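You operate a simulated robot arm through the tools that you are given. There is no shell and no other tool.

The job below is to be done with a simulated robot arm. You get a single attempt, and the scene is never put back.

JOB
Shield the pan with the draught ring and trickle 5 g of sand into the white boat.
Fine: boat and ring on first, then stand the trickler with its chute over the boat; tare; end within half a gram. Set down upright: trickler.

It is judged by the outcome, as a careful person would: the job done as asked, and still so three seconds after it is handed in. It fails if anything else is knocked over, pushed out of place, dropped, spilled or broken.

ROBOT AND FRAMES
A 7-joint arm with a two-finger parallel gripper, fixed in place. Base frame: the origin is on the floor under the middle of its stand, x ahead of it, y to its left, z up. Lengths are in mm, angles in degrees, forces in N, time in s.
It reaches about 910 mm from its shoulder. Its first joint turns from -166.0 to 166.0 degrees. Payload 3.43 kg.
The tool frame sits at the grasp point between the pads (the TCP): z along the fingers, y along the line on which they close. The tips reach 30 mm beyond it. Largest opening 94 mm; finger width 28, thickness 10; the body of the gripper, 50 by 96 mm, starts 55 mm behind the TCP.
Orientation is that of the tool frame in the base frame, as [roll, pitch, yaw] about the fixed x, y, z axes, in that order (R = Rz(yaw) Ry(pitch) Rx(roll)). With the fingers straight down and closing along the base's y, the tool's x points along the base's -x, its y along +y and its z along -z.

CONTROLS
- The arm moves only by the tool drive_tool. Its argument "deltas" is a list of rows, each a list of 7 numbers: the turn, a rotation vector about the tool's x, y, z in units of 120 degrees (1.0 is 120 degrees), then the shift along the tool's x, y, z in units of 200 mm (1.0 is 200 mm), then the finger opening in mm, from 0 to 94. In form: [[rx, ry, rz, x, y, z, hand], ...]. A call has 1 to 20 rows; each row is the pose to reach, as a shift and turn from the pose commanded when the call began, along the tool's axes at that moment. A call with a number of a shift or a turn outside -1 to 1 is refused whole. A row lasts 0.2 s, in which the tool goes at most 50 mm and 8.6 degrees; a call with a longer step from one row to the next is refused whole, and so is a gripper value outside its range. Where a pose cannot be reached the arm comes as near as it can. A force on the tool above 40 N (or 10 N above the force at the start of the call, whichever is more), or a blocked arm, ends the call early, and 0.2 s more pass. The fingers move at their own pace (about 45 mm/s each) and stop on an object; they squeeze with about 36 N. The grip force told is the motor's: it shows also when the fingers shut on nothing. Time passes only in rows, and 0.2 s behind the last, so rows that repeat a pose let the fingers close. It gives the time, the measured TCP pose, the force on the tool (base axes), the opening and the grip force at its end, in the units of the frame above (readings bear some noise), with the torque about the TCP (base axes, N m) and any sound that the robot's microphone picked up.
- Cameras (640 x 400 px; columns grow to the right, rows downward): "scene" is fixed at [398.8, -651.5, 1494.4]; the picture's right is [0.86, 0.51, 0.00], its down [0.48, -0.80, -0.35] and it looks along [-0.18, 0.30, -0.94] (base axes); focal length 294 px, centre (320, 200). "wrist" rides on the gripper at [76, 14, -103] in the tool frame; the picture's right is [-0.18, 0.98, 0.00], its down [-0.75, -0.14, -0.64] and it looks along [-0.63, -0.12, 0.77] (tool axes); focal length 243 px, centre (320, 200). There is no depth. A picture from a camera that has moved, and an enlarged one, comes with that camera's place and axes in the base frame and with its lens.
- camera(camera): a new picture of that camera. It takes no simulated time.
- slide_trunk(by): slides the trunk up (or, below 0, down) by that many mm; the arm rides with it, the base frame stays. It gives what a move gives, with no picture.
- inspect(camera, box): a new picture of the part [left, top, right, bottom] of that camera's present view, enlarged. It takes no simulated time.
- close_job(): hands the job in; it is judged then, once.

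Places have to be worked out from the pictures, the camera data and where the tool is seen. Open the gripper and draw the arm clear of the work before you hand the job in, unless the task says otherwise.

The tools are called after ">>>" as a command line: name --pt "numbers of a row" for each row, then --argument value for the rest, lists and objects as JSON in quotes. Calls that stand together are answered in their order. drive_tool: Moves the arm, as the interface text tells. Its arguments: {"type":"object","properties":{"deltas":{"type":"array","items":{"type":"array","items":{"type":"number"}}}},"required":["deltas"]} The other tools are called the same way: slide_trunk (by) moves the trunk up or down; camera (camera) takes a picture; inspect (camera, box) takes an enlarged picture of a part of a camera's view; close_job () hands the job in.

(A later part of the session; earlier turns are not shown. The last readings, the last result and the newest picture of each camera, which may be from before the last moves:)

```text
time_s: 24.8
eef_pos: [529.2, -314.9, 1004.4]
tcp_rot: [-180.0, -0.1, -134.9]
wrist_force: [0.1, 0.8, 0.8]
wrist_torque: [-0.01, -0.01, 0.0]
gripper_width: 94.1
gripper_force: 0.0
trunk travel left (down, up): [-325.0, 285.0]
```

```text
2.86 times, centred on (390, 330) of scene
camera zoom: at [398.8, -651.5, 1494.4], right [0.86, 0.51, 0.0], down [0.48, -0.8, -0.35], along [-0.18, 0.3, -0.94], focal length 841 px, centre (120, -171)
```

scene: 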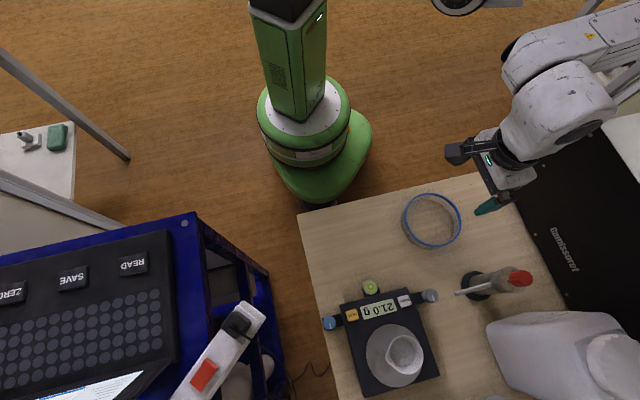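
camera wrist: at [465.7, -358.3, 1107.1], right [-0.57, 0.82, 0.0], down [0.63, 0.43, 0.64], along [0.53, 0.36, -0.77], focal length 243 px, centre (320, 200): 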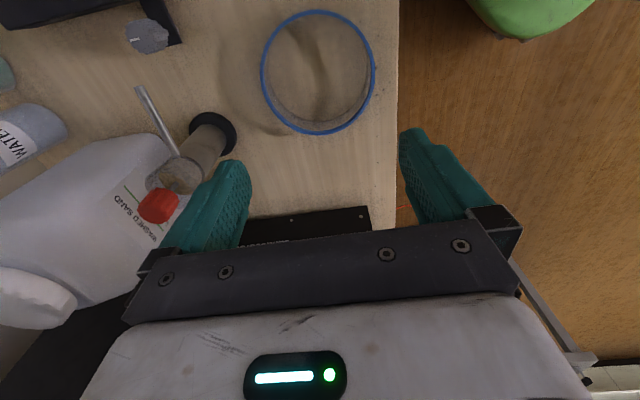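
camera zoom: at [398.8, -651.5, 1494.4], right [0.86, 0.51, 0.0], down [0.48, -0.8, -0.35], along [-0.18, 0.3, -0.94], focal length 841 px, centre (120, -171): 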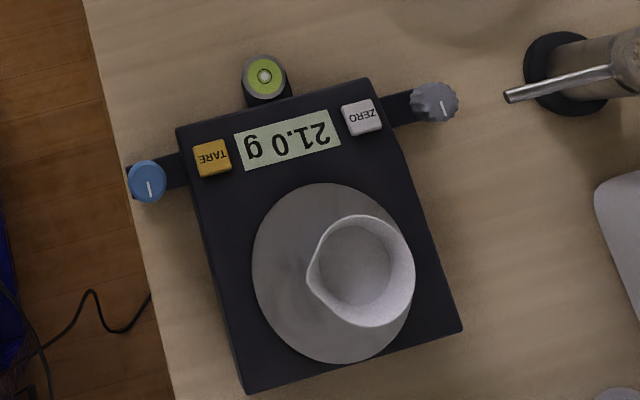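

Ring: rim radius ≈73.6 outer / 69 inner, rim z≈770, centre ≈(536,-311). I'll grip its wall at the side facing the robot (≈(485,-261)); first move over that point and descend to z≈850 to check alignment.

>>> drive_tool --pt "0 0 0 -0.015 0.15 0 60" --pt "0 0 0 -0.037 0.346 0 40" --pt "0 0 0 -0.037 0.346 0.2 30" --pt "0 0 0 -0.037 0.346 0.4 30" --pt "0 0 0 -0.037 0.346 0.6 30" --pt "0 0 0 -0.037 0.346 0.77 30" --pt "0 0 0 -0.037 0.346 0.77 30"

>>> camera --camera "wrist"

>>> camera --camera "scene"

```text
time_s: 26.4
eef_pos: [503.0, -291.5, 892.7]
tcp_rot: [179.8, 0.1, -135.0]
wrist_force: [0.1, -1.1, -0.4]
wrist_torque: [-0.01, 0.03, 0.03]
gripper_width: 30.1
gripper_force: 0.1
out of reach, approached as far as the arm can: row 2, 3, 4, 5, 6, 7
trunk travel left (down, up): [-325.0, 285.0]
```

```text
taken
camera wrist: at [439.3, -334.0, 995.3], right [-0.56, 0.83, 0.0], down [0.63, 0.43, 0.64], along [0.53, 0.36, -0.77], focal length 243 px, centre (320, 200)
```

wrist: 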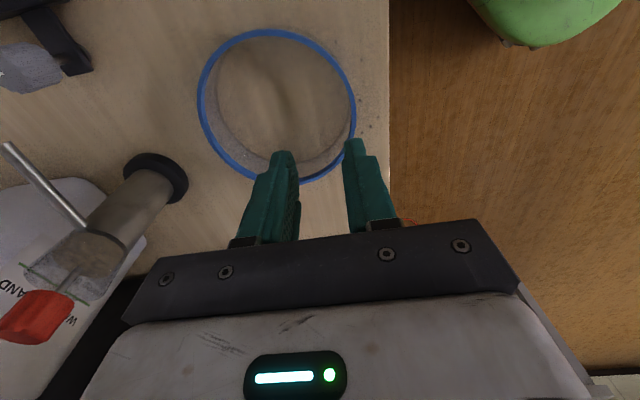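

```text
taken
```

scene: 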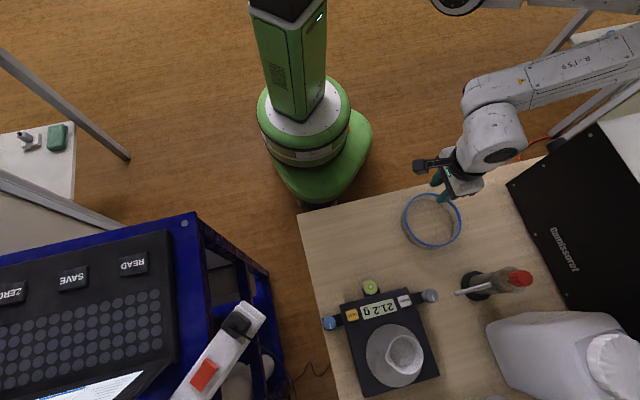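

That point is out of reach in this hand orientation (arm too folded/wrist-limited). I'll back up to a reachable pose around (495,-350,950), then turn the hand to a more natural yaw.

>>> drive_tool --pt "0 0 0 0.07 -0.087 -0.12 30" --pt "0 0 0 0.14 -0.174 -0.24 30" --pt "0 0 0 0.21 -0.261 -0.36 30" --pt "0 0 0 0.281 -0.348 -0.495 30" --pt "0 0 0 0.281 -0.348 -0.495 30"

```text
time_s: 27.6
eef_pos: [512.2, -381.1, 990.7]
tcp_rot: [-179.9, 0.0, -135.0]
wrist_force: [0.3, 1.1, 0.0]
wrist_torque: [-0.02, -0.01, 0.01]
gripper_width: 30.0
gripper_force: 0.1
trunk travel left (down, up): [-325.0, 285.0]
```

Commanded pose follows the actual one, good. Now rotate the hand +90° (yaw 135, camera on the robot side) and shift over the ring's left-hand wall point at about (485,-361).

>>> drive_tool --pt "0 0 0.0625 0.002 0.014 0 30" --pt "0 0 0.125 0.004 0.028 0 30" --pt "0 0 0.1875 0.006 0.042 0 30" --pt "0 0 0.25 0.008 0.056 0 30" --pt "0 0 0.3125 0.01 0.07 0 30" --pt "0 0 0.375 0.012 0.084 0 30" --pt "0 0 0.4375 0.014 0.098 0 30" --pt "0 0 0.5 0.016 0.112 0 30" --pt "0 0 0.5625 0.018 0.126 0 30" --pt "0 0 0.625 0.02 0.14 0 30" --pt "0 0 0.6875 0.022 0.154 0 30" --pt "0 0 0.75 0.025 0.166 0 30" --pt "0 0 0.75 0.025 0.166 0 30"

>>> camera --camera "wrist"

>>> camera --camera "scene"

```text
time_s: 30.4
eef_pos: [485.7, -361.4, 990.6]
tcp_rot: [-180.0, 0.1, 134.9]
wrist_force: [0.0, 0.2, 0.9]
wrist_torque: [0.01, 0.03, 0.01]
gripper_width: 30.0
gripper_force: 0.0
trunk travel left (down, up): [-325.0, 285.0]
```

```text
taken
camera wrist: at [442.3, -297.8, 1092.6], right [0.83, 0.56, 0.0], down [0.43, -0.63, 0.64], along [0.36, -0.53, -0.77], focal length 243 px, centre (320, 200)
```

wrist: 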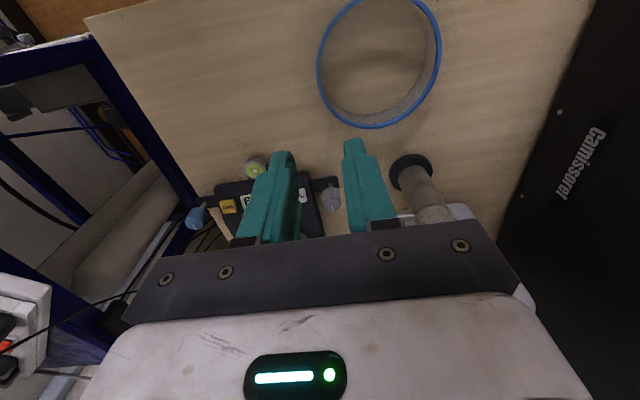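

```text
taken
```

scene: 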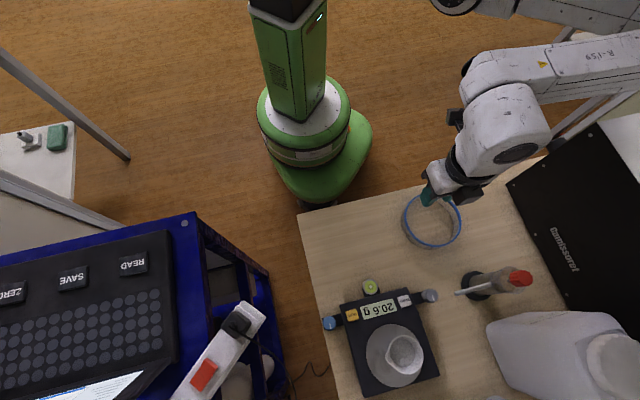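

Natural yaw works. The ring's left wall sits at column ~319, right under the tool axis. Descend to z≈830 with fingers 30 mm apart and look again.

>>> drive_tool --pt "0 0 0 0 0 0.2 30" --pt "0 0 0 0 0 0.4 30" --pt "0 0 0 0 0 0.6 30" --pt "0 0 0 0 0 0.8 30" --pt "0 0 0 0 0 0.8 30"

>>> camera --camera "wrist"

>>> inspect --camera "wrist" --box '[240, 40, 480, 220]'

```text
time_s: 31.6
eef_pos: [484.8, -364.3, 832.0]
tcp_rot: [-179.9, 0.0, 135.0]
wrist_force: [0.4, 0.1, -0.7]
wrist_torque: [-0.02, 0.03, -0.03]
gripper_width: 30.2
gripper_force: 0.1
trunk travel left (down, up): [-325.0, 285.0]
```

```text
taken
camera wrist: at [441.9, -299.3, 934.7], right [0.83, 0.56, 0.0], down [0.43, -0.63, 0.64], along [0.36, -0.53, -0.77], focal length 243 px, centre (320, 200)
```

wrist: 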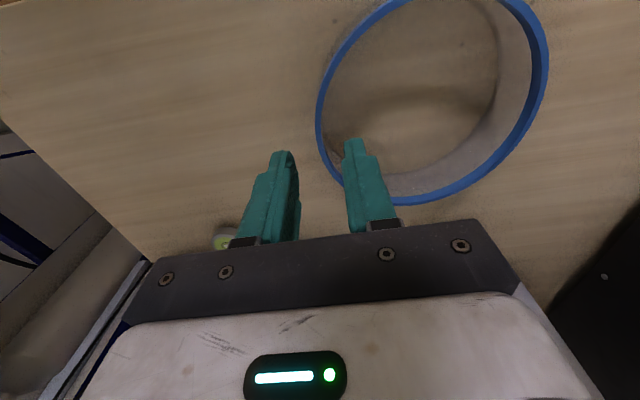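

```text
2.22 times, centred on (360, 130) of wrist
camera zoom: at [441.9, -299.3, 934.7], right [0.83, 0.56, 0.0], down [0.43, -0.63, 0.64], along [0.36, -0.53, -0.77], focal length 539 px, centre (231, 356)
```

zoom: 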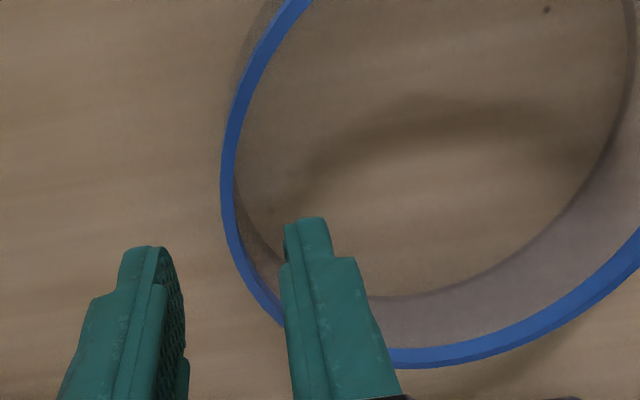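

The wall is centred between the fingers and tangent to them. To know the rim height exactly I'll close the fingers and touch the rim top gently.

>>> drive_tool --pt "0 0 0 0 0 0 10" --pt "0 0 0 0 0 0 4" --pt "0 0 0 0 0 0.05 4" --pt "0 0 0 0 0 0.1 4" --pt "0 0 0 0 0 0.11 4" --pt "0 0 0 0 0 0.11 4"

>>> camera --camera "wrist"

```text
time_s: 33.0
eef_pos: [485.1, -362.6, 809.7]
tcp_rot: [-179.8, 0.2, 134.9]
wrist_force: [-0.2, 0.3, 13.9]
wrist_torque: [0.02, 0.02, 0.02]
gripper_width: 3.8
gripper_force: 0.1
trunk travel left (down, up): [-325.0, 285.0]
```

```text
taken
camera wrist: at [441.6, -298.6, 912.0], right [0.83, 0.56, 0.0], down [0.43, -0.63, 0.64], along [0.36, -0.53, -0.77], focal length 243 px, centre (320, 200)
```

wrist: 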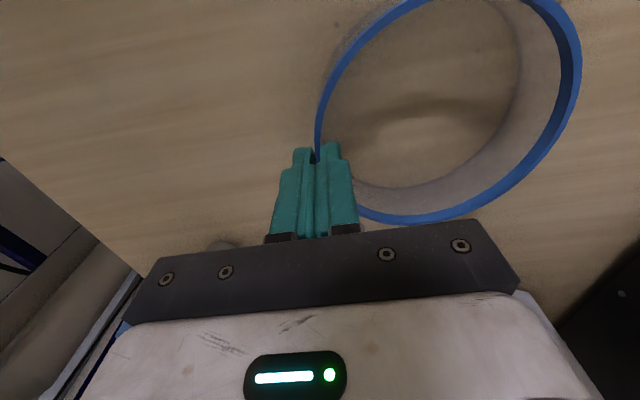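

Contact at TCP z≈810, so the rim top is at z≈780. Rise, open to 24 mm, then come down so the tips straddle the top ~9–10 mm of the wall.

>>> drive_tool --pt "0 0 0 0 0 -0.04 4" --pt "0 0 0 0 0 -0.06 14" --pt "0 0 0 0 0 -0.06 24" --pt "0 0 0 0 0 -0.06 24" --pt "0 0 0 0 0 0 24" --pt "0 0 0 0 0 0.045 24" --pt "0 0 0 0 0 0.045 24"

>>> inspect --camera "wrist" --box '[240, 80, 440, 220]'

```text
time_s: 34.6
eef_pos: [486.2, -361.1, 798.8]
tcp_rot: [-180.0, 0.0, 135.1]
wrist_force: [-0.1, -0.4, 0.8]
wrist_torque: [-0.01, 0.02, 0.02]
gripper_width: 23.8
gripper_force: 0.1
trunk travel left (down, up): [-325.0, 285.0]
```

```text
2.86 times, centred on (340, 150) of wrist
camera zoom: at [442.8, -297.2, 900.4], right [0.83, 0.56, 0.0], down [0.43, -0.63, 0.64], along [0.36, -0.53, -0.77], focal length 693 px, centre (263, 343)
```

zoom: 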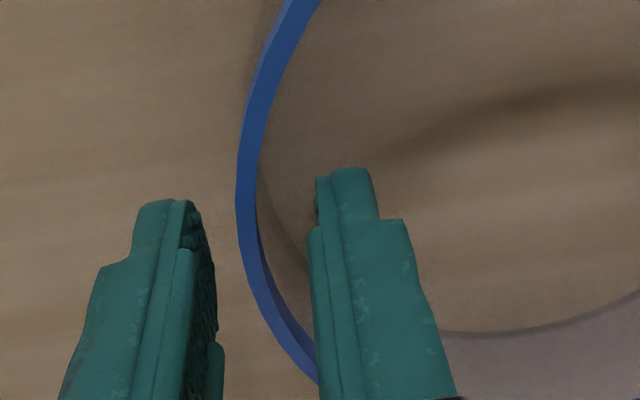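

Fingers straddle the wall with ~11 mm depth; the wall is ~2 mm left of centre. Shift tool y by -1.9 mm, rise 2 mm, and close gently.

>>> drive_tool --pt "0 0 0 0 -0.0095 -0.01 24" --pt "0 0 0 0 -0.0095 -0.01 18" --pt "0 0 0 0 -0.0095 -0.01 10" --pt "0 0 0 0 -0.0095 -0.01 4" --pt "0 0 0 0 -0.0095 -0.01 0" --pt "0 0 0 0 -0.0095 -0.01 0"

>>> inspect --camera "wrist" --box '[240, 80, 440, 220]'

```text
time_s: 36.0
eef_pos: [485.2, -364.5, 800.6]
tcp_rot: [-180.0, 0.0, 135.1]
wrist_force: [-0.1, 0.4, 0.4]
wrist_torque: [-0.02, 0.05, 0.05]
gripper_width: 2.8
gripper_force: 35.8
trunk travel left (down, up): [-325.0, 285.0]
```

```text
2.86 times, centred on (340, 150) of wrist
camera zoom: at [441.2, -299.0, 902.8], right [0.83, 0.56, 0.0], down [0.43, -0.63, 0.64], along [0.36, -0.53, -0.77], focal length 693 px, centre (263, 343)
```

zoom: 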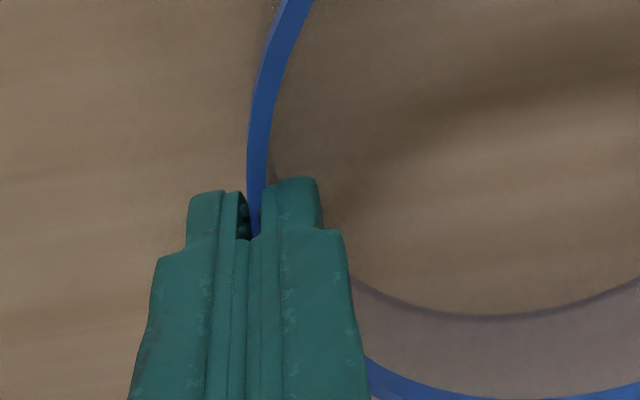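

Ring wall gripped (2.8 mm, 36 N) at TCP z≈800.6. Lift straight up ~80 mm and check that it hangs level.

>>> drive_tool --pt "0 0 0 0 0 -0.03 0" --pt "0 0 0 0 0 -0.1 0" --pt "0 0 0 0 0 -0.2 0" --pt "0 0 0 0 0 -0.3 0" --pt "0 0 0 0 0 -0.4 0" --pt "0 0 0 0 0 -0.4 0"

>>> camera --camera "wrist"

>>> inspect --camera "scene" --box '[380, 140, 540, 280]'

```text
time_s: 37.4
eef_pos: [484.1, -366.1, 881.5]
tcp_rot: [-180.0, 0.0, 135.0]
wrist_force: [0.1, 0.2, -0.9]
wrist_torque: [-0.06, 0.02, -0.03]
gripper_width: 2.9
gripper_force: 36.8
trunk travel left (down, up): [-325.0, 285.0]
```

```text
taken
camera wrist: at [441.6, -301.2, 984.4], right [0.82, 0.57, 0.0], down [0.43, -0.63, 0.64], along [0.36, -0.53, -0.77], focal length 243 px, centre (320, 200)
```

wrist: 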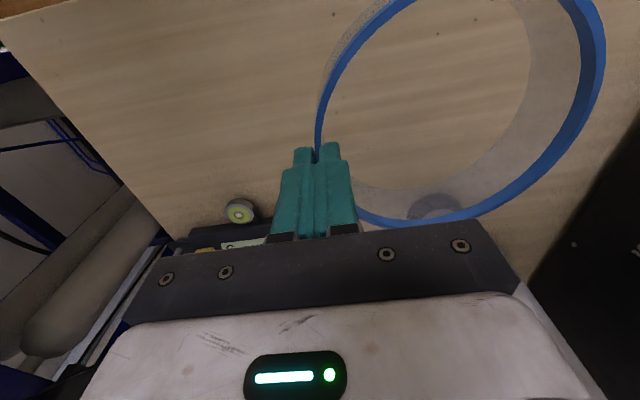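

```text
2.86 times, centred on (460, 210) of scene
camera zoom: at [398.8, -651.5, 1494.4], right [0.86, 0.51, 0.0], down [0.48, -0.8, -0.35], along [-0.18, 0.3, -0.94], focal length 841 px, centre (-80, 171)
```

zoom: 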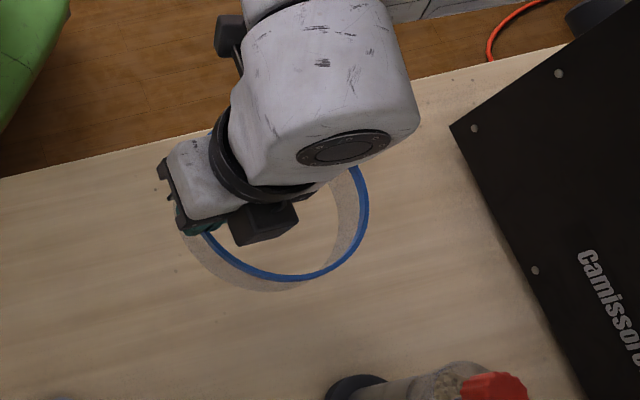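

Ring hangs level. I'll raise to z≈930 and carry it along a path keeping left (small x) so it stays clear of the trickler's chute, stopping at about (470,-530).

>>> drive_tool --pt "0 0 0 0 0 -0.12 0" --pt "0 0 0 -0.04 -0.05 -0.24 0" --pt "0 0 0 -0.14 -0.17 -0.25 0" --pt "0 0 0 -0.26 -0.31 -0.25 0" --pt "0 0 0 -0.38 -0.45 -0.25 0" --pt "0 0 0 -0.48 -0.57 -0.25 0" --pt "0 0 0 -0.53 -0.63 -0.25 0" --pt "0 0 0 -0.53 -0.63 -0.25 0"

>>> camera --camera "wrist"

>>> camera --camera "scene"

```text
time_s: 39.2
eef_pos: [469.6, -526.4, 930.7]
tcp_rot: [179.9, 0.0, 135.0]
wrist_force: [0.0, 0.6, -0.1]
wrist_torque: [-0.04, 0.01, -0.01]
gripper_width: 2.6
gripper_force: 36.4
trunk travel left (down, up): [-325.0, 285.0]
```

```text
taken
camera wrist: at [426.7, -462.2, 1032.9], right [0.83, 0.56, 0.0], down [0.43, -0.63, 0.64], along [0.36, -0.53, -0.77], focal length 243 px, centre (320, 200)
```

wrist: 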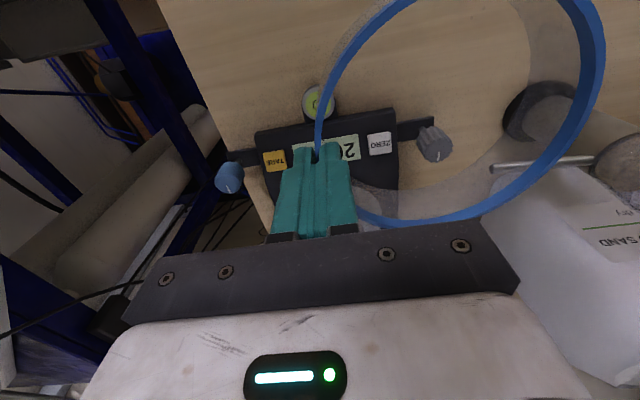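

```text
taken
```

scene: 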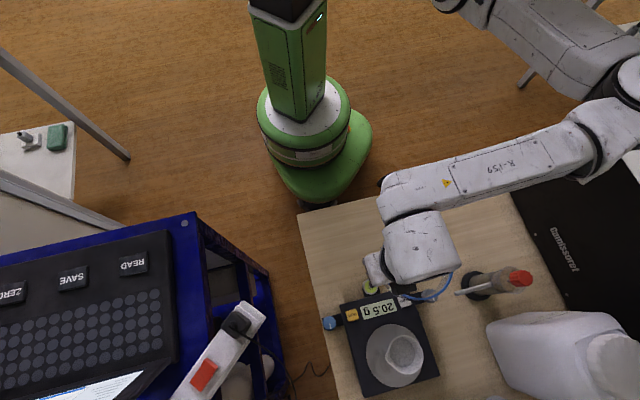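

Clear path. Continue to above the pan: TCP target ≈(533,-692) so that the ring centre lies over the pan centre (582,-643).

>>> drive_tool --pt "0 0 0 -0.1 -0.045 0 0" --pt "0 0 0 -0.25 -0.11 0 0" --pt "0 0 0 -0.42 -0.19 0 0" --pt "0 0 0 -0.58 -0.26 0 0" --pt "0 0 0 -0.72 -0.32 0 0" --pt "0 0 0 -0.81 -0.361 0 0" --pt "0 0 0 -0.81 -0.361 0 0" --pt "0 0 0 -0.81 -0.361 0 0"

>>> camera --camera "wrist"

>>> camera --camera "scene"

```text
time_s: 41.0
eef_pos: [531.1, -687.3, 932.5]
tcp_rot: [180.0, 0.0, 134.9]
wrist_force: [-0.8, -0.3, -1.2]
wrist_torque: [-0.03, 0.02, -0.03]
gripper_width: 2.7
gripper_force: 36.3
out of reach, approached as far as the arm can: row 6, 7, 8
trunk travel left (down, up): [-325.0, 285.0]
```

```text
taken
camera wrist: at [488.1, -623.8, 1034.4], right [0.83, 0.56, 0.0], down [0.43, -0.63, 0.64], along [0.36, -0.53, -0.77], focal length 243 px, centre (320, 200)
```

wrist: 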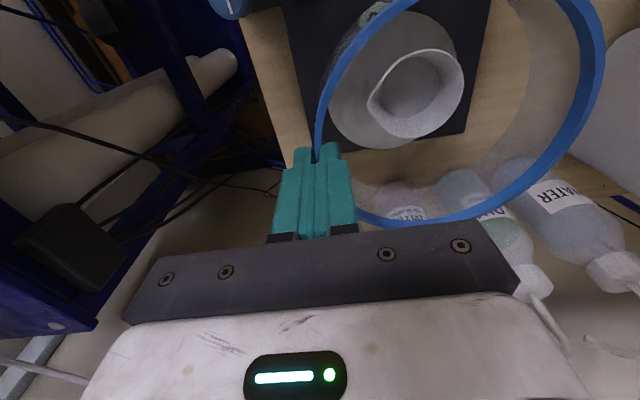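

```text
taken
```

scene: 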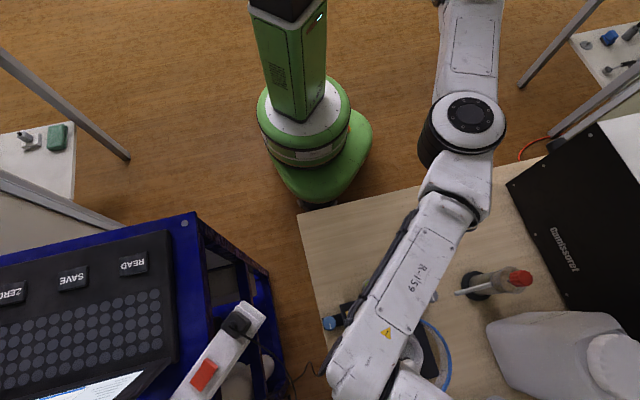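

The arm stopped ~5 mm short (near full stretch). Let me measure pan vs ring from this view before lowering with the trunk.

>>> inspect --camera "wrist" --box '[280, 0, 520, 180]'

>>> inspect --camera "scene" --box '[310, 270, 470, 400]'

```text
2.22 times, centred on (400, 90) of wrist
camera zoom: at [488.1, -623.8, 1034.4], right [0.83, 0.56, 0.0], down [0.43, -0.63, 0.64], along [0.36, -0.53, -0.77], focal length 539 px, centre (142, 444)
```

zoom: 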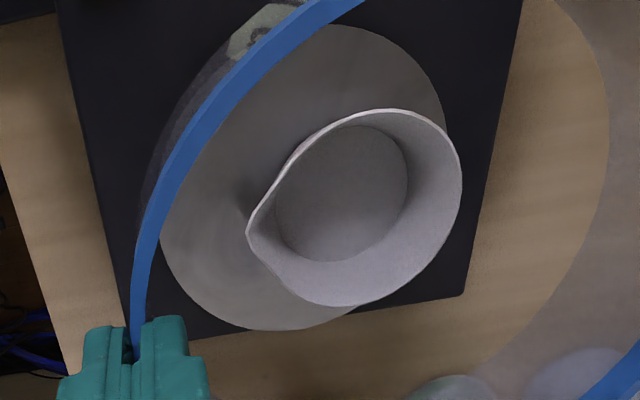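

```text
3.08 times, centred on (390, 335) of scene
camera zoom: at [398.8, -651.5, 1494.4], right [0.86, 0.51, 0.0], down [0.48, -0.8, -0.35], along [-0.18, 0.3, -0.94], focal length 905 px, centre (105, -215)
```

zoom: 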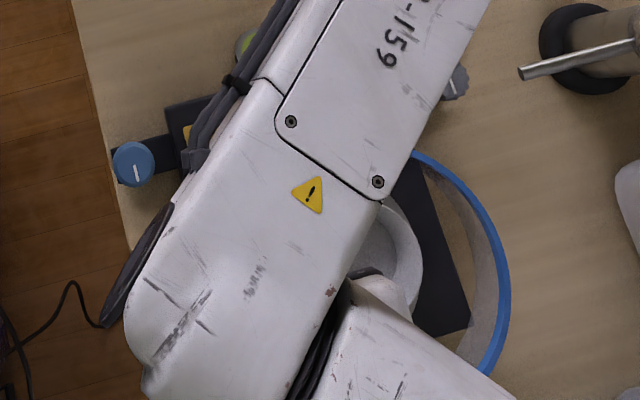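

Pan centre again fits at (583,-642.5); the ring looks ~4–7 mm short of it. I'll lower with the trunk by 60 mm (ring still above the pan), then fine-adjust.

>>> slide_trunk --by -55

>>> camera --camera "wrist"

>>> camera --camera "scene"

```text
time_s: 42.0
eef_pos: [530.7, -688.0, 876.9]
tcp_rot: [-179.9, 0.1, 134.9]
wrist_force: [-0.3, -0.2, -1.6]
wrist_torque: [-0.01, 0.05, 0.01]
gripper_width: 2.8
gripper_force: 35.7
trunk travel left (down, up): [-270.0, 340.0]
```

```text
taken
camera wrist: at [488.2, -623.8, 979.6], right [0.83, 0.56, 0.0], down [0.43, -0.63, 0.64], along [0.36, -0.53, -0.77], focal length 243 px, centre (320, 200)
```

wrist: 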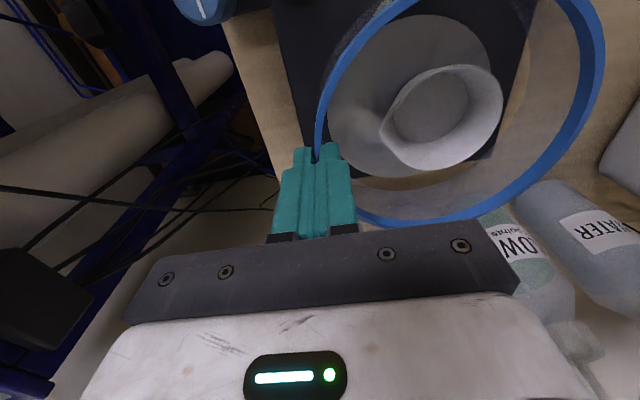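

```text
taken
```

scene: 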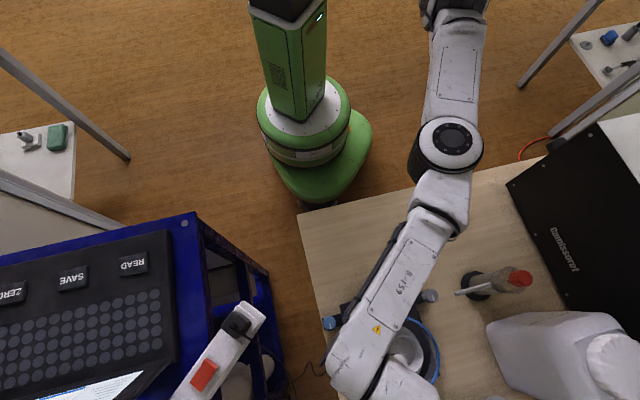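

Trunk lowering moved the tool straight down. Now try the fine shift of about (4,-6) mm to centre the ring on the pan.

>>> drive_tool --pt "0 0 0 -0.018 -0.004 0 0" --pt "0 0 0 -0.035 -0.007 0 0" --pt "0 0 0 -0.035 -0.007 0 0"

>>> inspect --camera "wrist" --box '[280, 0, 620, 240]'

```text
time_s: 42.8
eef_pos: [532.1, -687.8, 877.4]
tcp_rot: [-179.9, 0.0, 135.1]
wrist_force: [-0.1, -0.1, -0.5]
wrist_torque: [-0.03, 0.03, 0.0]
gripper_width: 2.8
gripper_force: 36.3
out of reach, approached as far as the arm can: row 1, 2, 3
trunk travel left (down, up): [-270.0, 340.0]
```

```text
1.67 times, centred on (450, 120) of wrist
camera zoom: at [489.7, -623.7, 979.4], right [0.82, 0.57, 0.0], down [0.43, -0.63, 0.64], along [0.36, -0.53, -0.77], focal length 404 px, centre (103, 333)
```

zoom: 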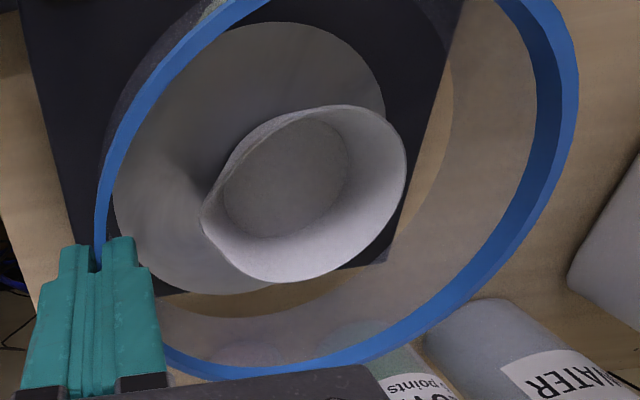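

Still at the reach limit relative to the shoulder. I'll raise the tool 50 mm with the arm (more reach if the shoulder is above) while adding the shift, then lower with the trunk.

>>> drive_tool --pt "0 0 0 0 0 -0.1 0" --pt "0 0 0 0 0 -0.2 0" --pt "0 0 0 -0.018 -0.004 -0.25 0" --pt "0 0 0 -0.03 -0.004 -0.25 0" --pt "0 0 0 -0.03 -0.004 -0.25 0"

```text
time_s: 44.0
eef_pos: [533.5, -685.4, 927.8]
tcp_rot: [180.0, 0.0, 135.0]
wrist_force: [0.3, 0.0, -0.8]
wrist_torque: [-0.08, 0.04, -0.02]
gripper_width: 2.6
gripper_force: 36.4
out of reach, approached as far as the arm can: row 3, 4, 5
trunk travel left (down, up): [-270.0, 340.0]
```

Horizontal reach limit is ~869 mm from the base axis, so instead I'll turn the hand 5° about the tool axis and slide tangentially, which swings the ring centre by about (-0.5,-8) mm toward the pan centre.

>>> drive_tool --pt "0 0 0.0208 0.002 -0.015 0 0" --pt "0 0 0.0417 0.0035 -0.03 0 0" --pt "0 0 0.0417 0.0035 -0.03 0 0"

>>> slide_trunk --by -55

>>> camera --camera "wrist"

>>> inspect --camera "wrist" --box '[280, 0, 620, 240]'

```text
time_s: 44.8
eef_pos: [528.0, -686.6, 927.6]
tcp_rot: [-179.9, 0.0, 129.9]
wrist_force: [-0.3, 0.5, 0.3]
wrist_torque: [-0.02, -0.01, -0.02]
gripper_width: 2.7
gripper_force: 36.5
out of reach, approached as far as the arm can: row 2
trunk travel left (down, up): [-270.0, 340.0]
```

```text
time_s: 45.7
eef_pos: [527.8, -687.6, 872.2]
tcp_rot: [-179.9, 0.0, 130.0]
wrist_force: [-0.6, -0.3, -0.7]
wrist_torque: [0.0, 0.07, -0.01]
gripper_width: 2.9
gripper_force: 35.7
trunk travel left (down, up): [-215.0, 395.0]
```

```text
taken
camera wrist: at [490.3, -619.1, 975.0], right [0.87, 0.49, 0.0], down [0.38, -0.67, 0.64], along [0.31, -0.56, -0.77], focal length 243 px, centre (320, 200)
```

wrist: 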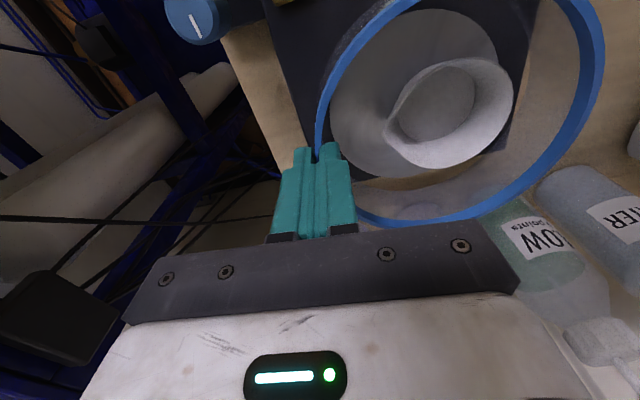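

```text
1.67 times, centred on (450, 120) of wrist
camera zoom: at [490.3, -619.1, 975.0], right [0.87, 0.49, 0.0], down [0.38, -0.67, 0.64], along [0.31, -0.56, -0.77], focal length 404 px, centre (103, 333)
```

zoom: 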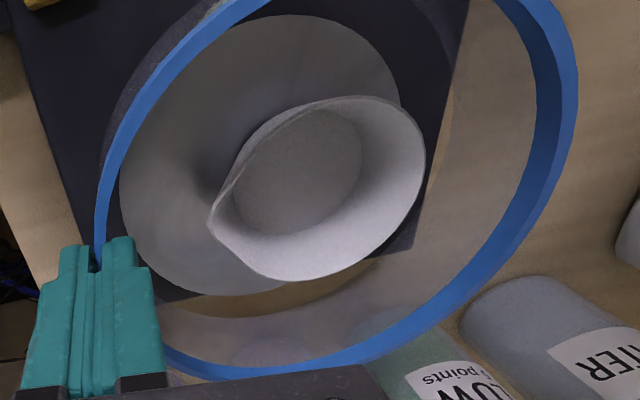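

Ring centre now computes to ≈(581–583,-642), matching the pan. Lower 10 mm more by trunk so the ring's bottom is just above pan level, then check.

>>> slide_trunk --by -10

>>> inspect --camera "wrist" --box '[280, 0, 620, 240]'

>>> inspect --camera "scene" --box '[310, 270, 470, 400]'

```text
time_s: 46.3
eef_pos: [526.5, -686.6, 862.7]
tcp_rot: [179.9, 0.0, 129.9]
wrist_force: [0.3, 0.2, 0.0]
wrist_torque: [-0.01, 0.05, -0.01]
gripper_width: 2.8
gripper_force: 36.2
trunk travel left (down, up): [-205.0, 405.0]
```

```text
1.67 times, centred on (450, 120) of wrist
camera zoom: at [490.3, -619.1, 964.9], right [0.87, 0.49, 0.0], down [0.38, -0.67, 0.64], along [0.31, -0.56, -0.77], focal length 404 px, centre (103, 333)
```

zoom: 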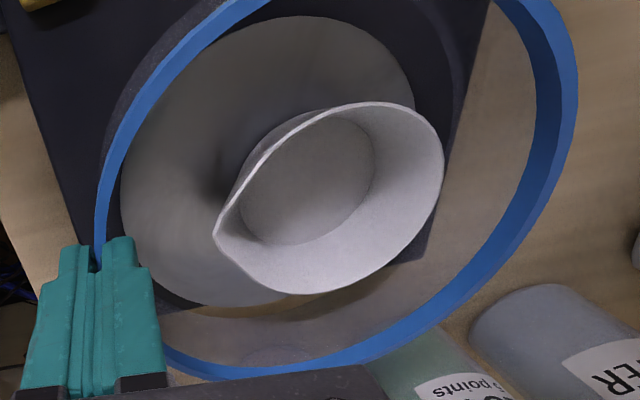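

```text
3.08 times, centred on (390, 335) of scene
camera zoom: at [398.8, -651.5, 1494.4], right [0.86, 0.51, 0.0], down [0.48, -0.8, -0.35], along [-0.18, 0.3, -0.94], focal length 905 px, centre (105, -215)
```

zoom: 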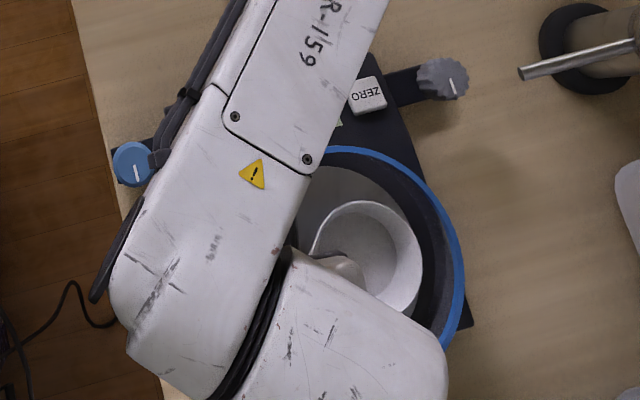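

Both cameras suggest the ring is within ~3–4 mm of the pan centre. Let me zoom in to see the ring's bottom edge relative to the pan's edge.

>>> inspect --camera "wrist" --box '[330, 0, 580, 190]'

>>> inspect --camera "scene" --box '[380, 300, 470, 390]'

>>> inspect --camera "wrist" --box '[310, 40, 400, 200]'

```text
2.11 times, centred on (455, 95) of wrist
camera zoom: at [490.3, -619.1, 964.9], right [0.87, 0.49, 0.0], down [0.38, -0.67, 0.64], along [0.31, -0.56, -0.77], focal length 511 px, centre (36, 421)
```

zoom: 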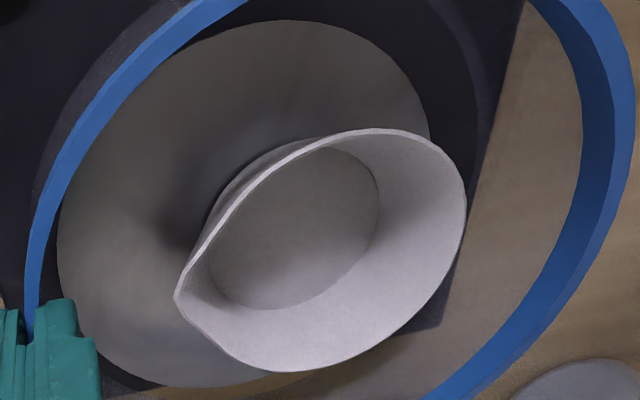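

```text
4.44 times, centred on (425, 345) of scene
camera zoom: at [398.8, -651.5, 1494.4], right [0.86, 0.51, 0.0], down [0.48, -0.8, -0.35], along [-0.18, 0.3, -0.94], focal length 1308 px, centre (-147, -444)
```

zoom: 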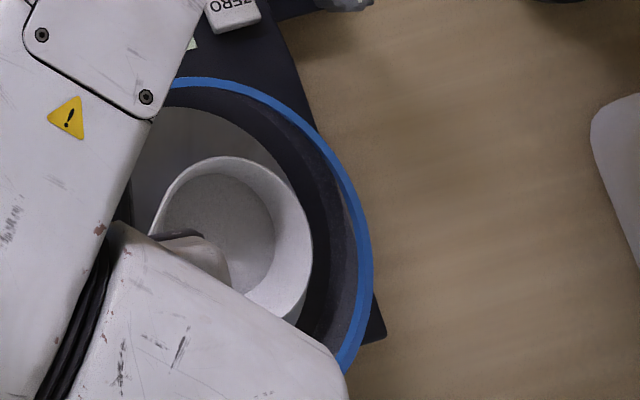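

```text
2.50 times, centred on (355, 120) of wrist
camera zoom: at [490.3, -619.1, 964.9], right [0.87, 0.49, 0.0], down [0.38, -0.67, 0.64], along [0.31, -0.56, -0.77], focal length 606 px, centre (232, 400)
```

zoom: 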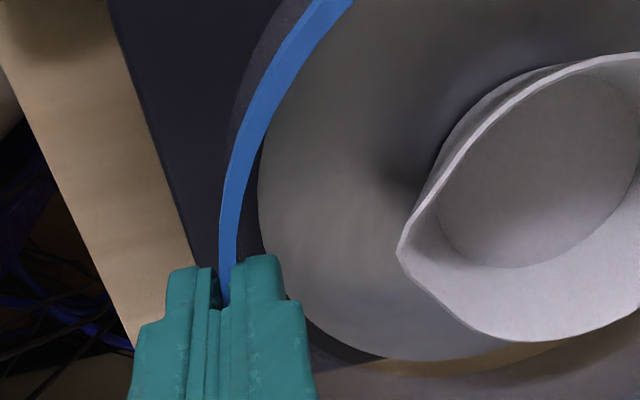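

Ring centre is ≈(580.3,-641.5) vs pan (583,-643): about 3 mm short. Rotate the hand another 3° clockwise about the tool axis, swinging the ring centre by (+2.3,-2.8).

>>> drive_tool --pt "0 0 0.0125 0 0 0 0" --pt "0 0 0.025 0 0 0 0" --pt "0 0 0.025 0 0 0 0"

>>> slide_trunk --by -8

>>> inspect --camera "wrist" --box '[280, 0, 620, 240]'

>>> inspect --camera "scene" --box '[360, 290, 470, 400]'

```text
time_s: 47.1
eef_pos: [527.7, -687.1, 863.2]
tcp_rot: [-179.9, -0.1, 127.0]
wrist_force: [0.3, 0.6, -1.2]
wrist_torque: [-0.08, 0.11, 0.02]
gripper_width: 2.9
gripper_force: 36.3
trunk travel left (down, up): [-205.0, 405.0]
```

```text
time_s: 47.7
eef_pos: [528.4, -686.8, 855.2]
tcp_rot: [180.0, 0.0, 127.1]
wrist_force: [-0.8, -0.3, -0.1]
wrist_torque: [0.0, 0.02, -0.01]
gripper_width: 3.0
gripper_force: 36.2
trunk travel left (down, up): [-197.0, 413.0]
```

```text
1.67 times, centred on (450, 120) of wrist
camera zoom: at [493.8, -617.0, 957.6], right [0.9, 0.44, 0.0], down [0.34, -0.69, 0.64], along [0.28, -0.57, -0.77], focal length 404 px, centre (103, 333)
```

zoom: 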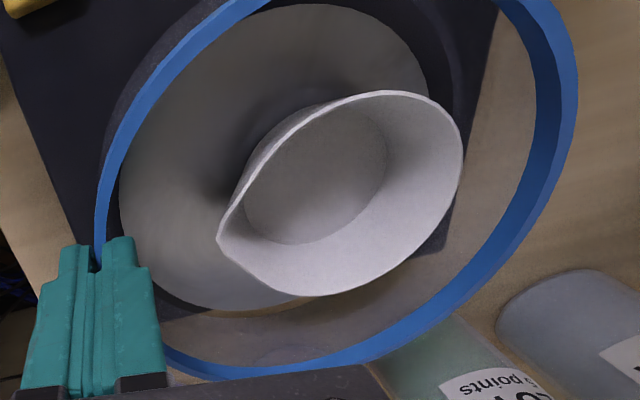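

```text
3.64 times, centred on (415, 345) of scene
camera zoom: at [398.8, -651.5, 1494.4], right [0.86, 0.51, 0.0], down [0.48, -0.8, -0.35], along [-0.18, 0.3, -0.94], focal length 1070 px, centre (-26, -327)
```

zoom: 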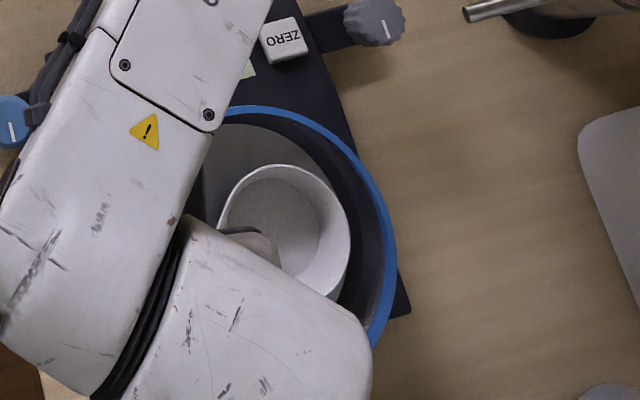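

No contact so far with the ring's bottom just at pan level; both estimates put it within 2–3 mm of centre. Continue down 8 mm at a time, watching force.

>>> slide_trunk --by -8

>>> slide_trunk --by -6

>>> inspect --camera "wrist" --box '[280, 0, 620, 240]'

```text
time_s: 48.2
eef_pos: [527.1, -686.1, 848.0]
tcp_rot: [-180.0, -0.1, 127.0]
wrist_force: [0.3, -0.4, -1.2]
wrist_torque: [-0.06, 0.02, 0.0]
gripper_width: 2.7
gripper_force: 36.1
trunk travel left (down, up): [-189.0, 421.0]
```

```text
time_s: 48.8
eef_pos: [527.0, -686.5, 845.4]
tcp_rot: [-179.9, 0.3, 127.1]
wrist_force: [-1.5, 1.5, 28.1]
wrist_torque: [0.07, 0.02, 0.06]
gripper_width: 3.1
gripper_force: 36.4
trunk travel left (down, up): [-183.0, 427.0]
```

```text
1.67 times, centred on (450, 120) of wrist
camera zoom: at [493.5, -616.6, 947.2], right [0.9, 0.44, 0.0], down [0.34, -0.68, 0.65], along [0.29, -0.58, -0.76], focal length 404 px, centre (103, 333)
```

zoom: 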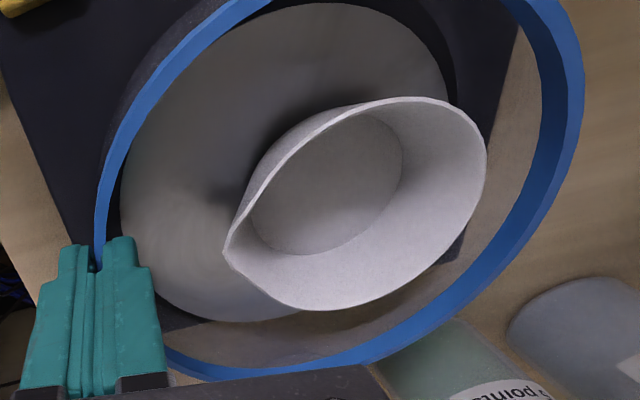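

Contact: 28 N at TCP z≈845, so the ring is seated on the housing (bottom ≈779, around the pan). Raise the trunk 4 mm to relieve the force.

>>> slide_trunk --by 4

>>> camera --camera "scene"

```text
time_s: 49.3
eef_pos: [526.1, -685.9, 845.1]
tcp_rot: [-180.0, 0.1, 127.0]
wrist_force: [2.4, -4.5, 13.6]
wrist_torque: [-0.6, -0.44, -0.09]
gripper_width: 2.8
gripper_force: 36.4
trunk travel left (down, up): [-187.0, 423.0]
```

```text
taken
```

scene: 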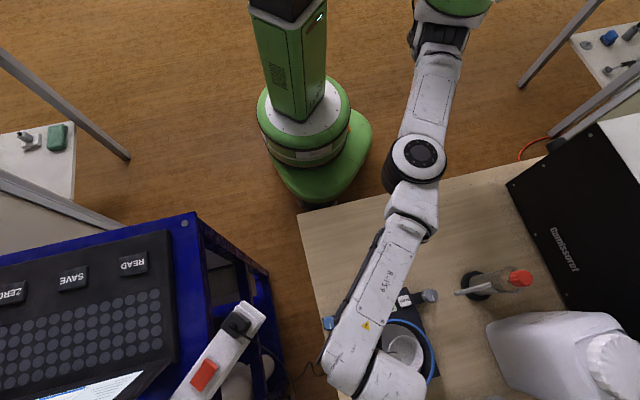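

Still 13.6 N of press; raise 1.5 mm more before releasing.

>>> slide_trunk --by 1.5

```text
time_s: 49.8
eef_pos: [528.4, -685.8, 844.7]
tcp_rot: [-180.0, -0.2, 127.0]
wrist_force: [-0.2, -0.3, 0.7]
wrist_torque: [-0.06, -0.12, -0.04]
gripper_width: 2.9
gripper_force: 36.0
trunk travel left (down, up): [-189.0, 421.0]
```

Force is ~0 with the ring resting. Open the fingers to ~20 mm to release it.

>>> drive_tool --pt "0 0 0 0 0 0 8" --pt "0 0 0 0 0 0 14" --pt "0 0 0 0 0 0 20" --pt "0 0 0 0 0 0 22" --pt "0 0 0 0 0 0 22"

>>> inspect --camera "wrist" --box '[280, 0, 620, 240]'

```text
time_s: 51.0
eef_pos: [528.5, -686.0, 846.6]
tcp_rot: [180.0, -0.1, 126.9]
wrist_force: [0.1, 0.2, -0.1]
wrist_torque: [0.01, -0.01, 0.0]
gripper_width: 22.3
gripper_force: 0.1
trunk travel left (down, up): [-189.0, 421.0]
```

```text
1.67 times, centred on (450, 120) of wrist
camera zoom: at [493.8, -617.0, 949.2], right [0.9, 0.44, 0.0], down [0.34, -0.69, 0.64], along [0.28, -0.58, -0.77], focal length 404 px, centre (103, 333)
```

zoom: 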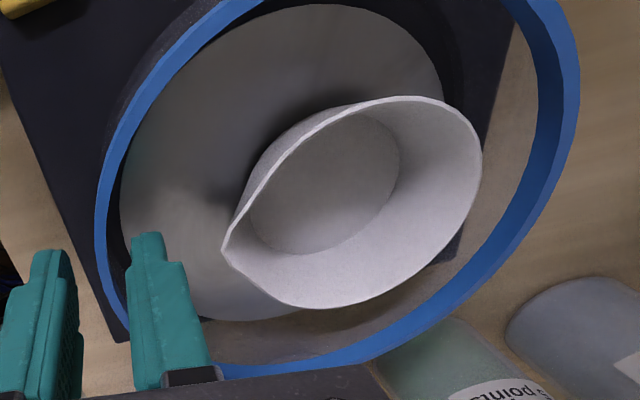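

Ring released. Rise straight up with the trunk 70 mm so the fingers leave the wall cleanly.

>>> slide_trunk --by 15

>>> slide_trunk --by 55

>>> camera --camera "wrist"

```text
time_s: 51.7
eef_pos: [527.7, -686.9, 862.3]
tcp_rot: [-179.9, -0.1, 127.0]
wrist_force: [1.1, -0.4, -0.5]
wrist_torque: [-0.01, 0.0, 0.01]
gripper_width: 22.1
gripper_force: 0.1
trunk travel left (down, up): [-204.0, 406.0]
```

```text
time_s: 52.6
eef_pos: [527.8, -686.7, 915.4]
tcp_rot: [-179.9, 0.0, 127.0]
wrist_force: [0.3, -0.2, 1.0]
wrist_torque: [-0.03, 0.01, -0.01]
gripper_width: 22.0
gripper_force: 0.0
trunk travel left (down, up): [-259.0, 351.0]
```

```text
taken
camera wrist: at [493.8, -617.0, 1019.0], right [0.9, 0.44, 0.0], down [0.34, -0.69, 0.64], along [0.28, -0.57, -0.77], focal length 243 px, centre (320, 200)
```

wrist: 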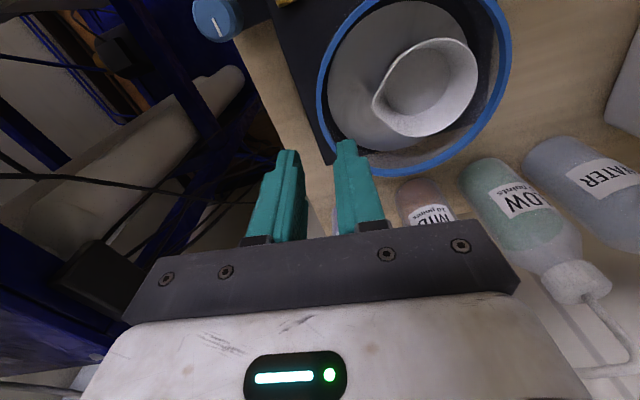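

The ring now encircles the pan. Next, rise and move toward the trickler while turning the hand to yaw -135 (fingers will close square to the chute).

>>> drive_tool --pt "0 0 0 0 0 -0.15 22" --pt "0 0 0 0 0 -0.35 22" --pt "0 0 -0.06 0.03 0.06 -0.475 30" --pt "0 0 -0.12 0.07 0.13 -0.475 40" --pt "0 0 -0.18 0.11 0.2 -0.475 50" --pt "0 0 -0.24 0.15 0.28 -0.475 60" --pt "0 0 -0.3 0.19 0.36 -0.475 70" --pt "0 0 -0.36 0.23 0.44 -0.475 80" --pt "0 0 -0.42 0.28 0.52 -0.475 94" --pt "0 0 -0.48 0.32 0.6 -0.475 94" --pt "0 0 -0.54 0.36 0.68 -0.475 94" --pt "0 0 -0.6 0.4 0.75 -0.475 94" --pt "0 0 -0.66 0.44 0.82 -0.475 94" --pt "0 0 -0.72 0.48 0.88 -0.475 94" --pt "0 0 -0.78 0.51 0.93 -0.475 94" --pt "0 0 -0.8167 0.5275 0.9615 -0.475 94" --pt "0 0 -0.8167 0.5275 0.9615 -0.475 94"

>>> camera --camera "wrist"

>>> camera --camera "scene"

```text
time_s: 56.2
eef_pos: [647.0, -591.6, 1107.2]
tcp_rot: [-177.0, -1.1, -145.7]
wrist_force: [-0.6, -0.1, 0.5]
wrist_torque: [-0.01, 0.03, -0.01]
gripper_width: 94.2
gripper_force: 0.0
out of reach, approached as far as the arm can: row 2, 3, 5, 6, 7, 8, 9, 10, 11, 12, 13, 14, 15, 16, 17
trunk travel left (down, up): [-259.0, 351.0]
```

```text
taken
camera wrist: at [575.3, -616.2, 1210.1], right [-0.4, 0.91, -0.06], down [0.69, 0.34, 0.63], along [0.6, 0.21, -0.77], focal length 243 px, centre (320, 200)
```

wrist: 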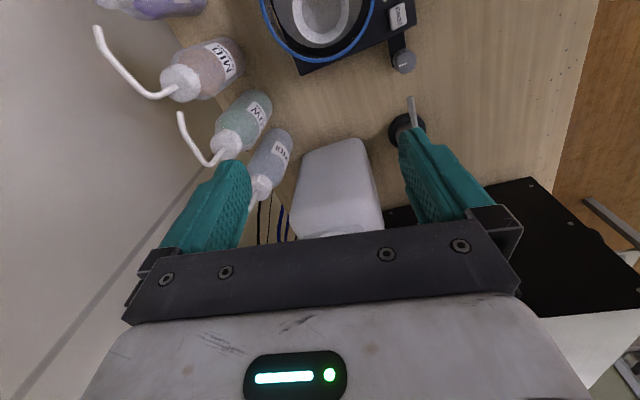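

```text
taken
```

scene: 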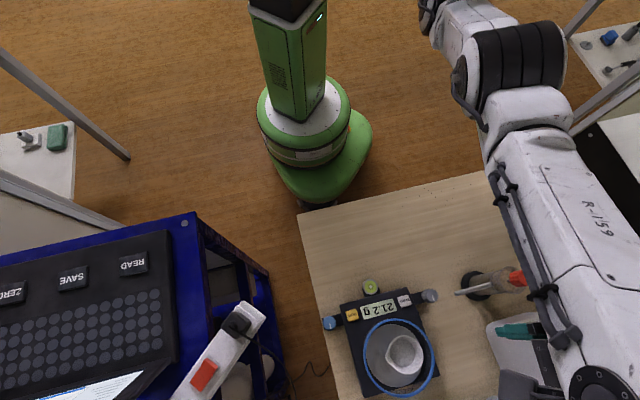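

The arm wandered to (647,-592,1107) with a slight tilt at its reach limit; nothing was touched (balance 21.2 g, ring around the pan). I'll bring it back to a comfortable pose ~(620,-470,1050), upright, yaw -135.

>>> drive_tool --pt "-0.004 -0.0015 -0.015 -0.04 0.1 0.02 94" --pt "-0.008 -0.003 -0.03 -0.08 0.2 0.08 94" --pt "-0.012 -0.0045 -0.045 -0.12 0.3 0.14 94" --pt "-0.017 -0.006 -0.06 -0.16 0.4 0.19 94" --pt "-0.021 -0.0075 -0.075 -0.2 0.5 0.24 94" --pt "-0.025 -0.009 -0.089 -0.231 0.578 0.285 94" --pt "-0.025 -0.009 -0.089 -0.231 0.578 0.285 94"

>>> camera --camera "scene"

>>> camera --camera "wrist"

```text
time_s: 57.8
eef_pos: [669.7, -572.0, 1090.2]
tcp_rot: [179.9, -0.2, -135.1]
wrist_force: [-0.7, 0.4, -0.7]
wrist_torque: [0.0, -0.02, 0.01]
gripper_width: 94.0
gripper_force: 0.1
out of reach, approached as far as the arm can: row 1, 2, 3, 4, 5, 6, 7
trunk travel left (down, up): [-259.0, 351.0]
```

```text
taken
```

scene: 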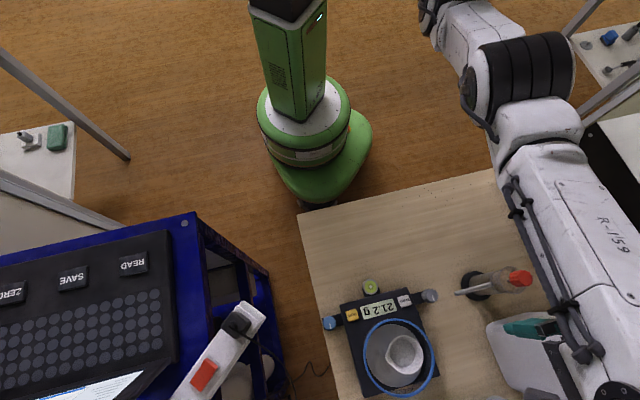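

```text
taken
camera wrist: at [606.7, -615.6, 1192.6], right [-0.56, 0.83, 0.0], down [0.64, 0.43, 0.64], along [0.53, 0.36, -0.77], focal length 243 px, centre (320, 200)
```

wrist: 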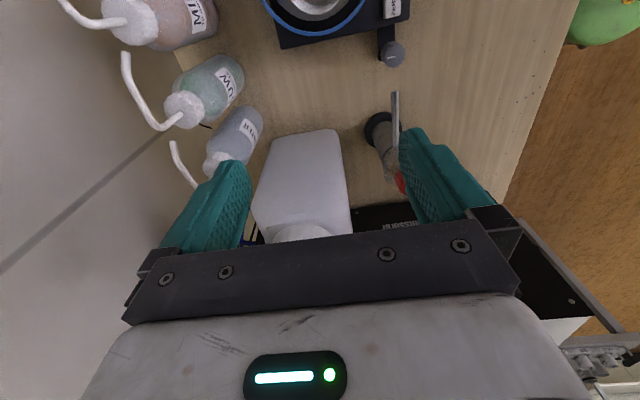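

The arm is stuck against a joint limit in this configuration. Undo the wrist turn: rotate the hand back (+45° about the tool axis) and see if it frees up.

>>> drive_tool --pt "0 0 0.06 0 0 0 94" --pt "0 0 0.12 0 0 0 94" --pt "0 0 0.18 0 0 0 94" --pt "0 0 0.24 0 0 0 94" --pt "0 0 0.3 0 0 0 94" --pt "0 0 0.375 0 0 0 94" --pt "0 0 0.375 0 0 0 94"

>>> drive_tool --pt "0 0 0.06 0 0 0 94" --pt "0 0 0.12 0 0 0 94" --pt "0 0 0.18 0 0 0 94" --pt "0 0 0.24 0 0 0 94" --pt "0 0 0.3 0 0 0 94" --pt "0 0 0.375 0 0 0 94" --pt "0 0 0.375 0 0 0 94"

>>> camera --camera "scene"

```text
refused: row 6 steps farther than a row can; nothing moved
```

```text
refused: row 6 steps farther than a row can; nothing moved
```

```text
taken
```

scene: 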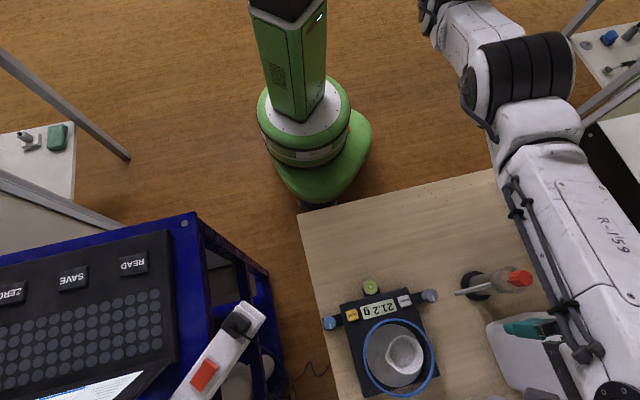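

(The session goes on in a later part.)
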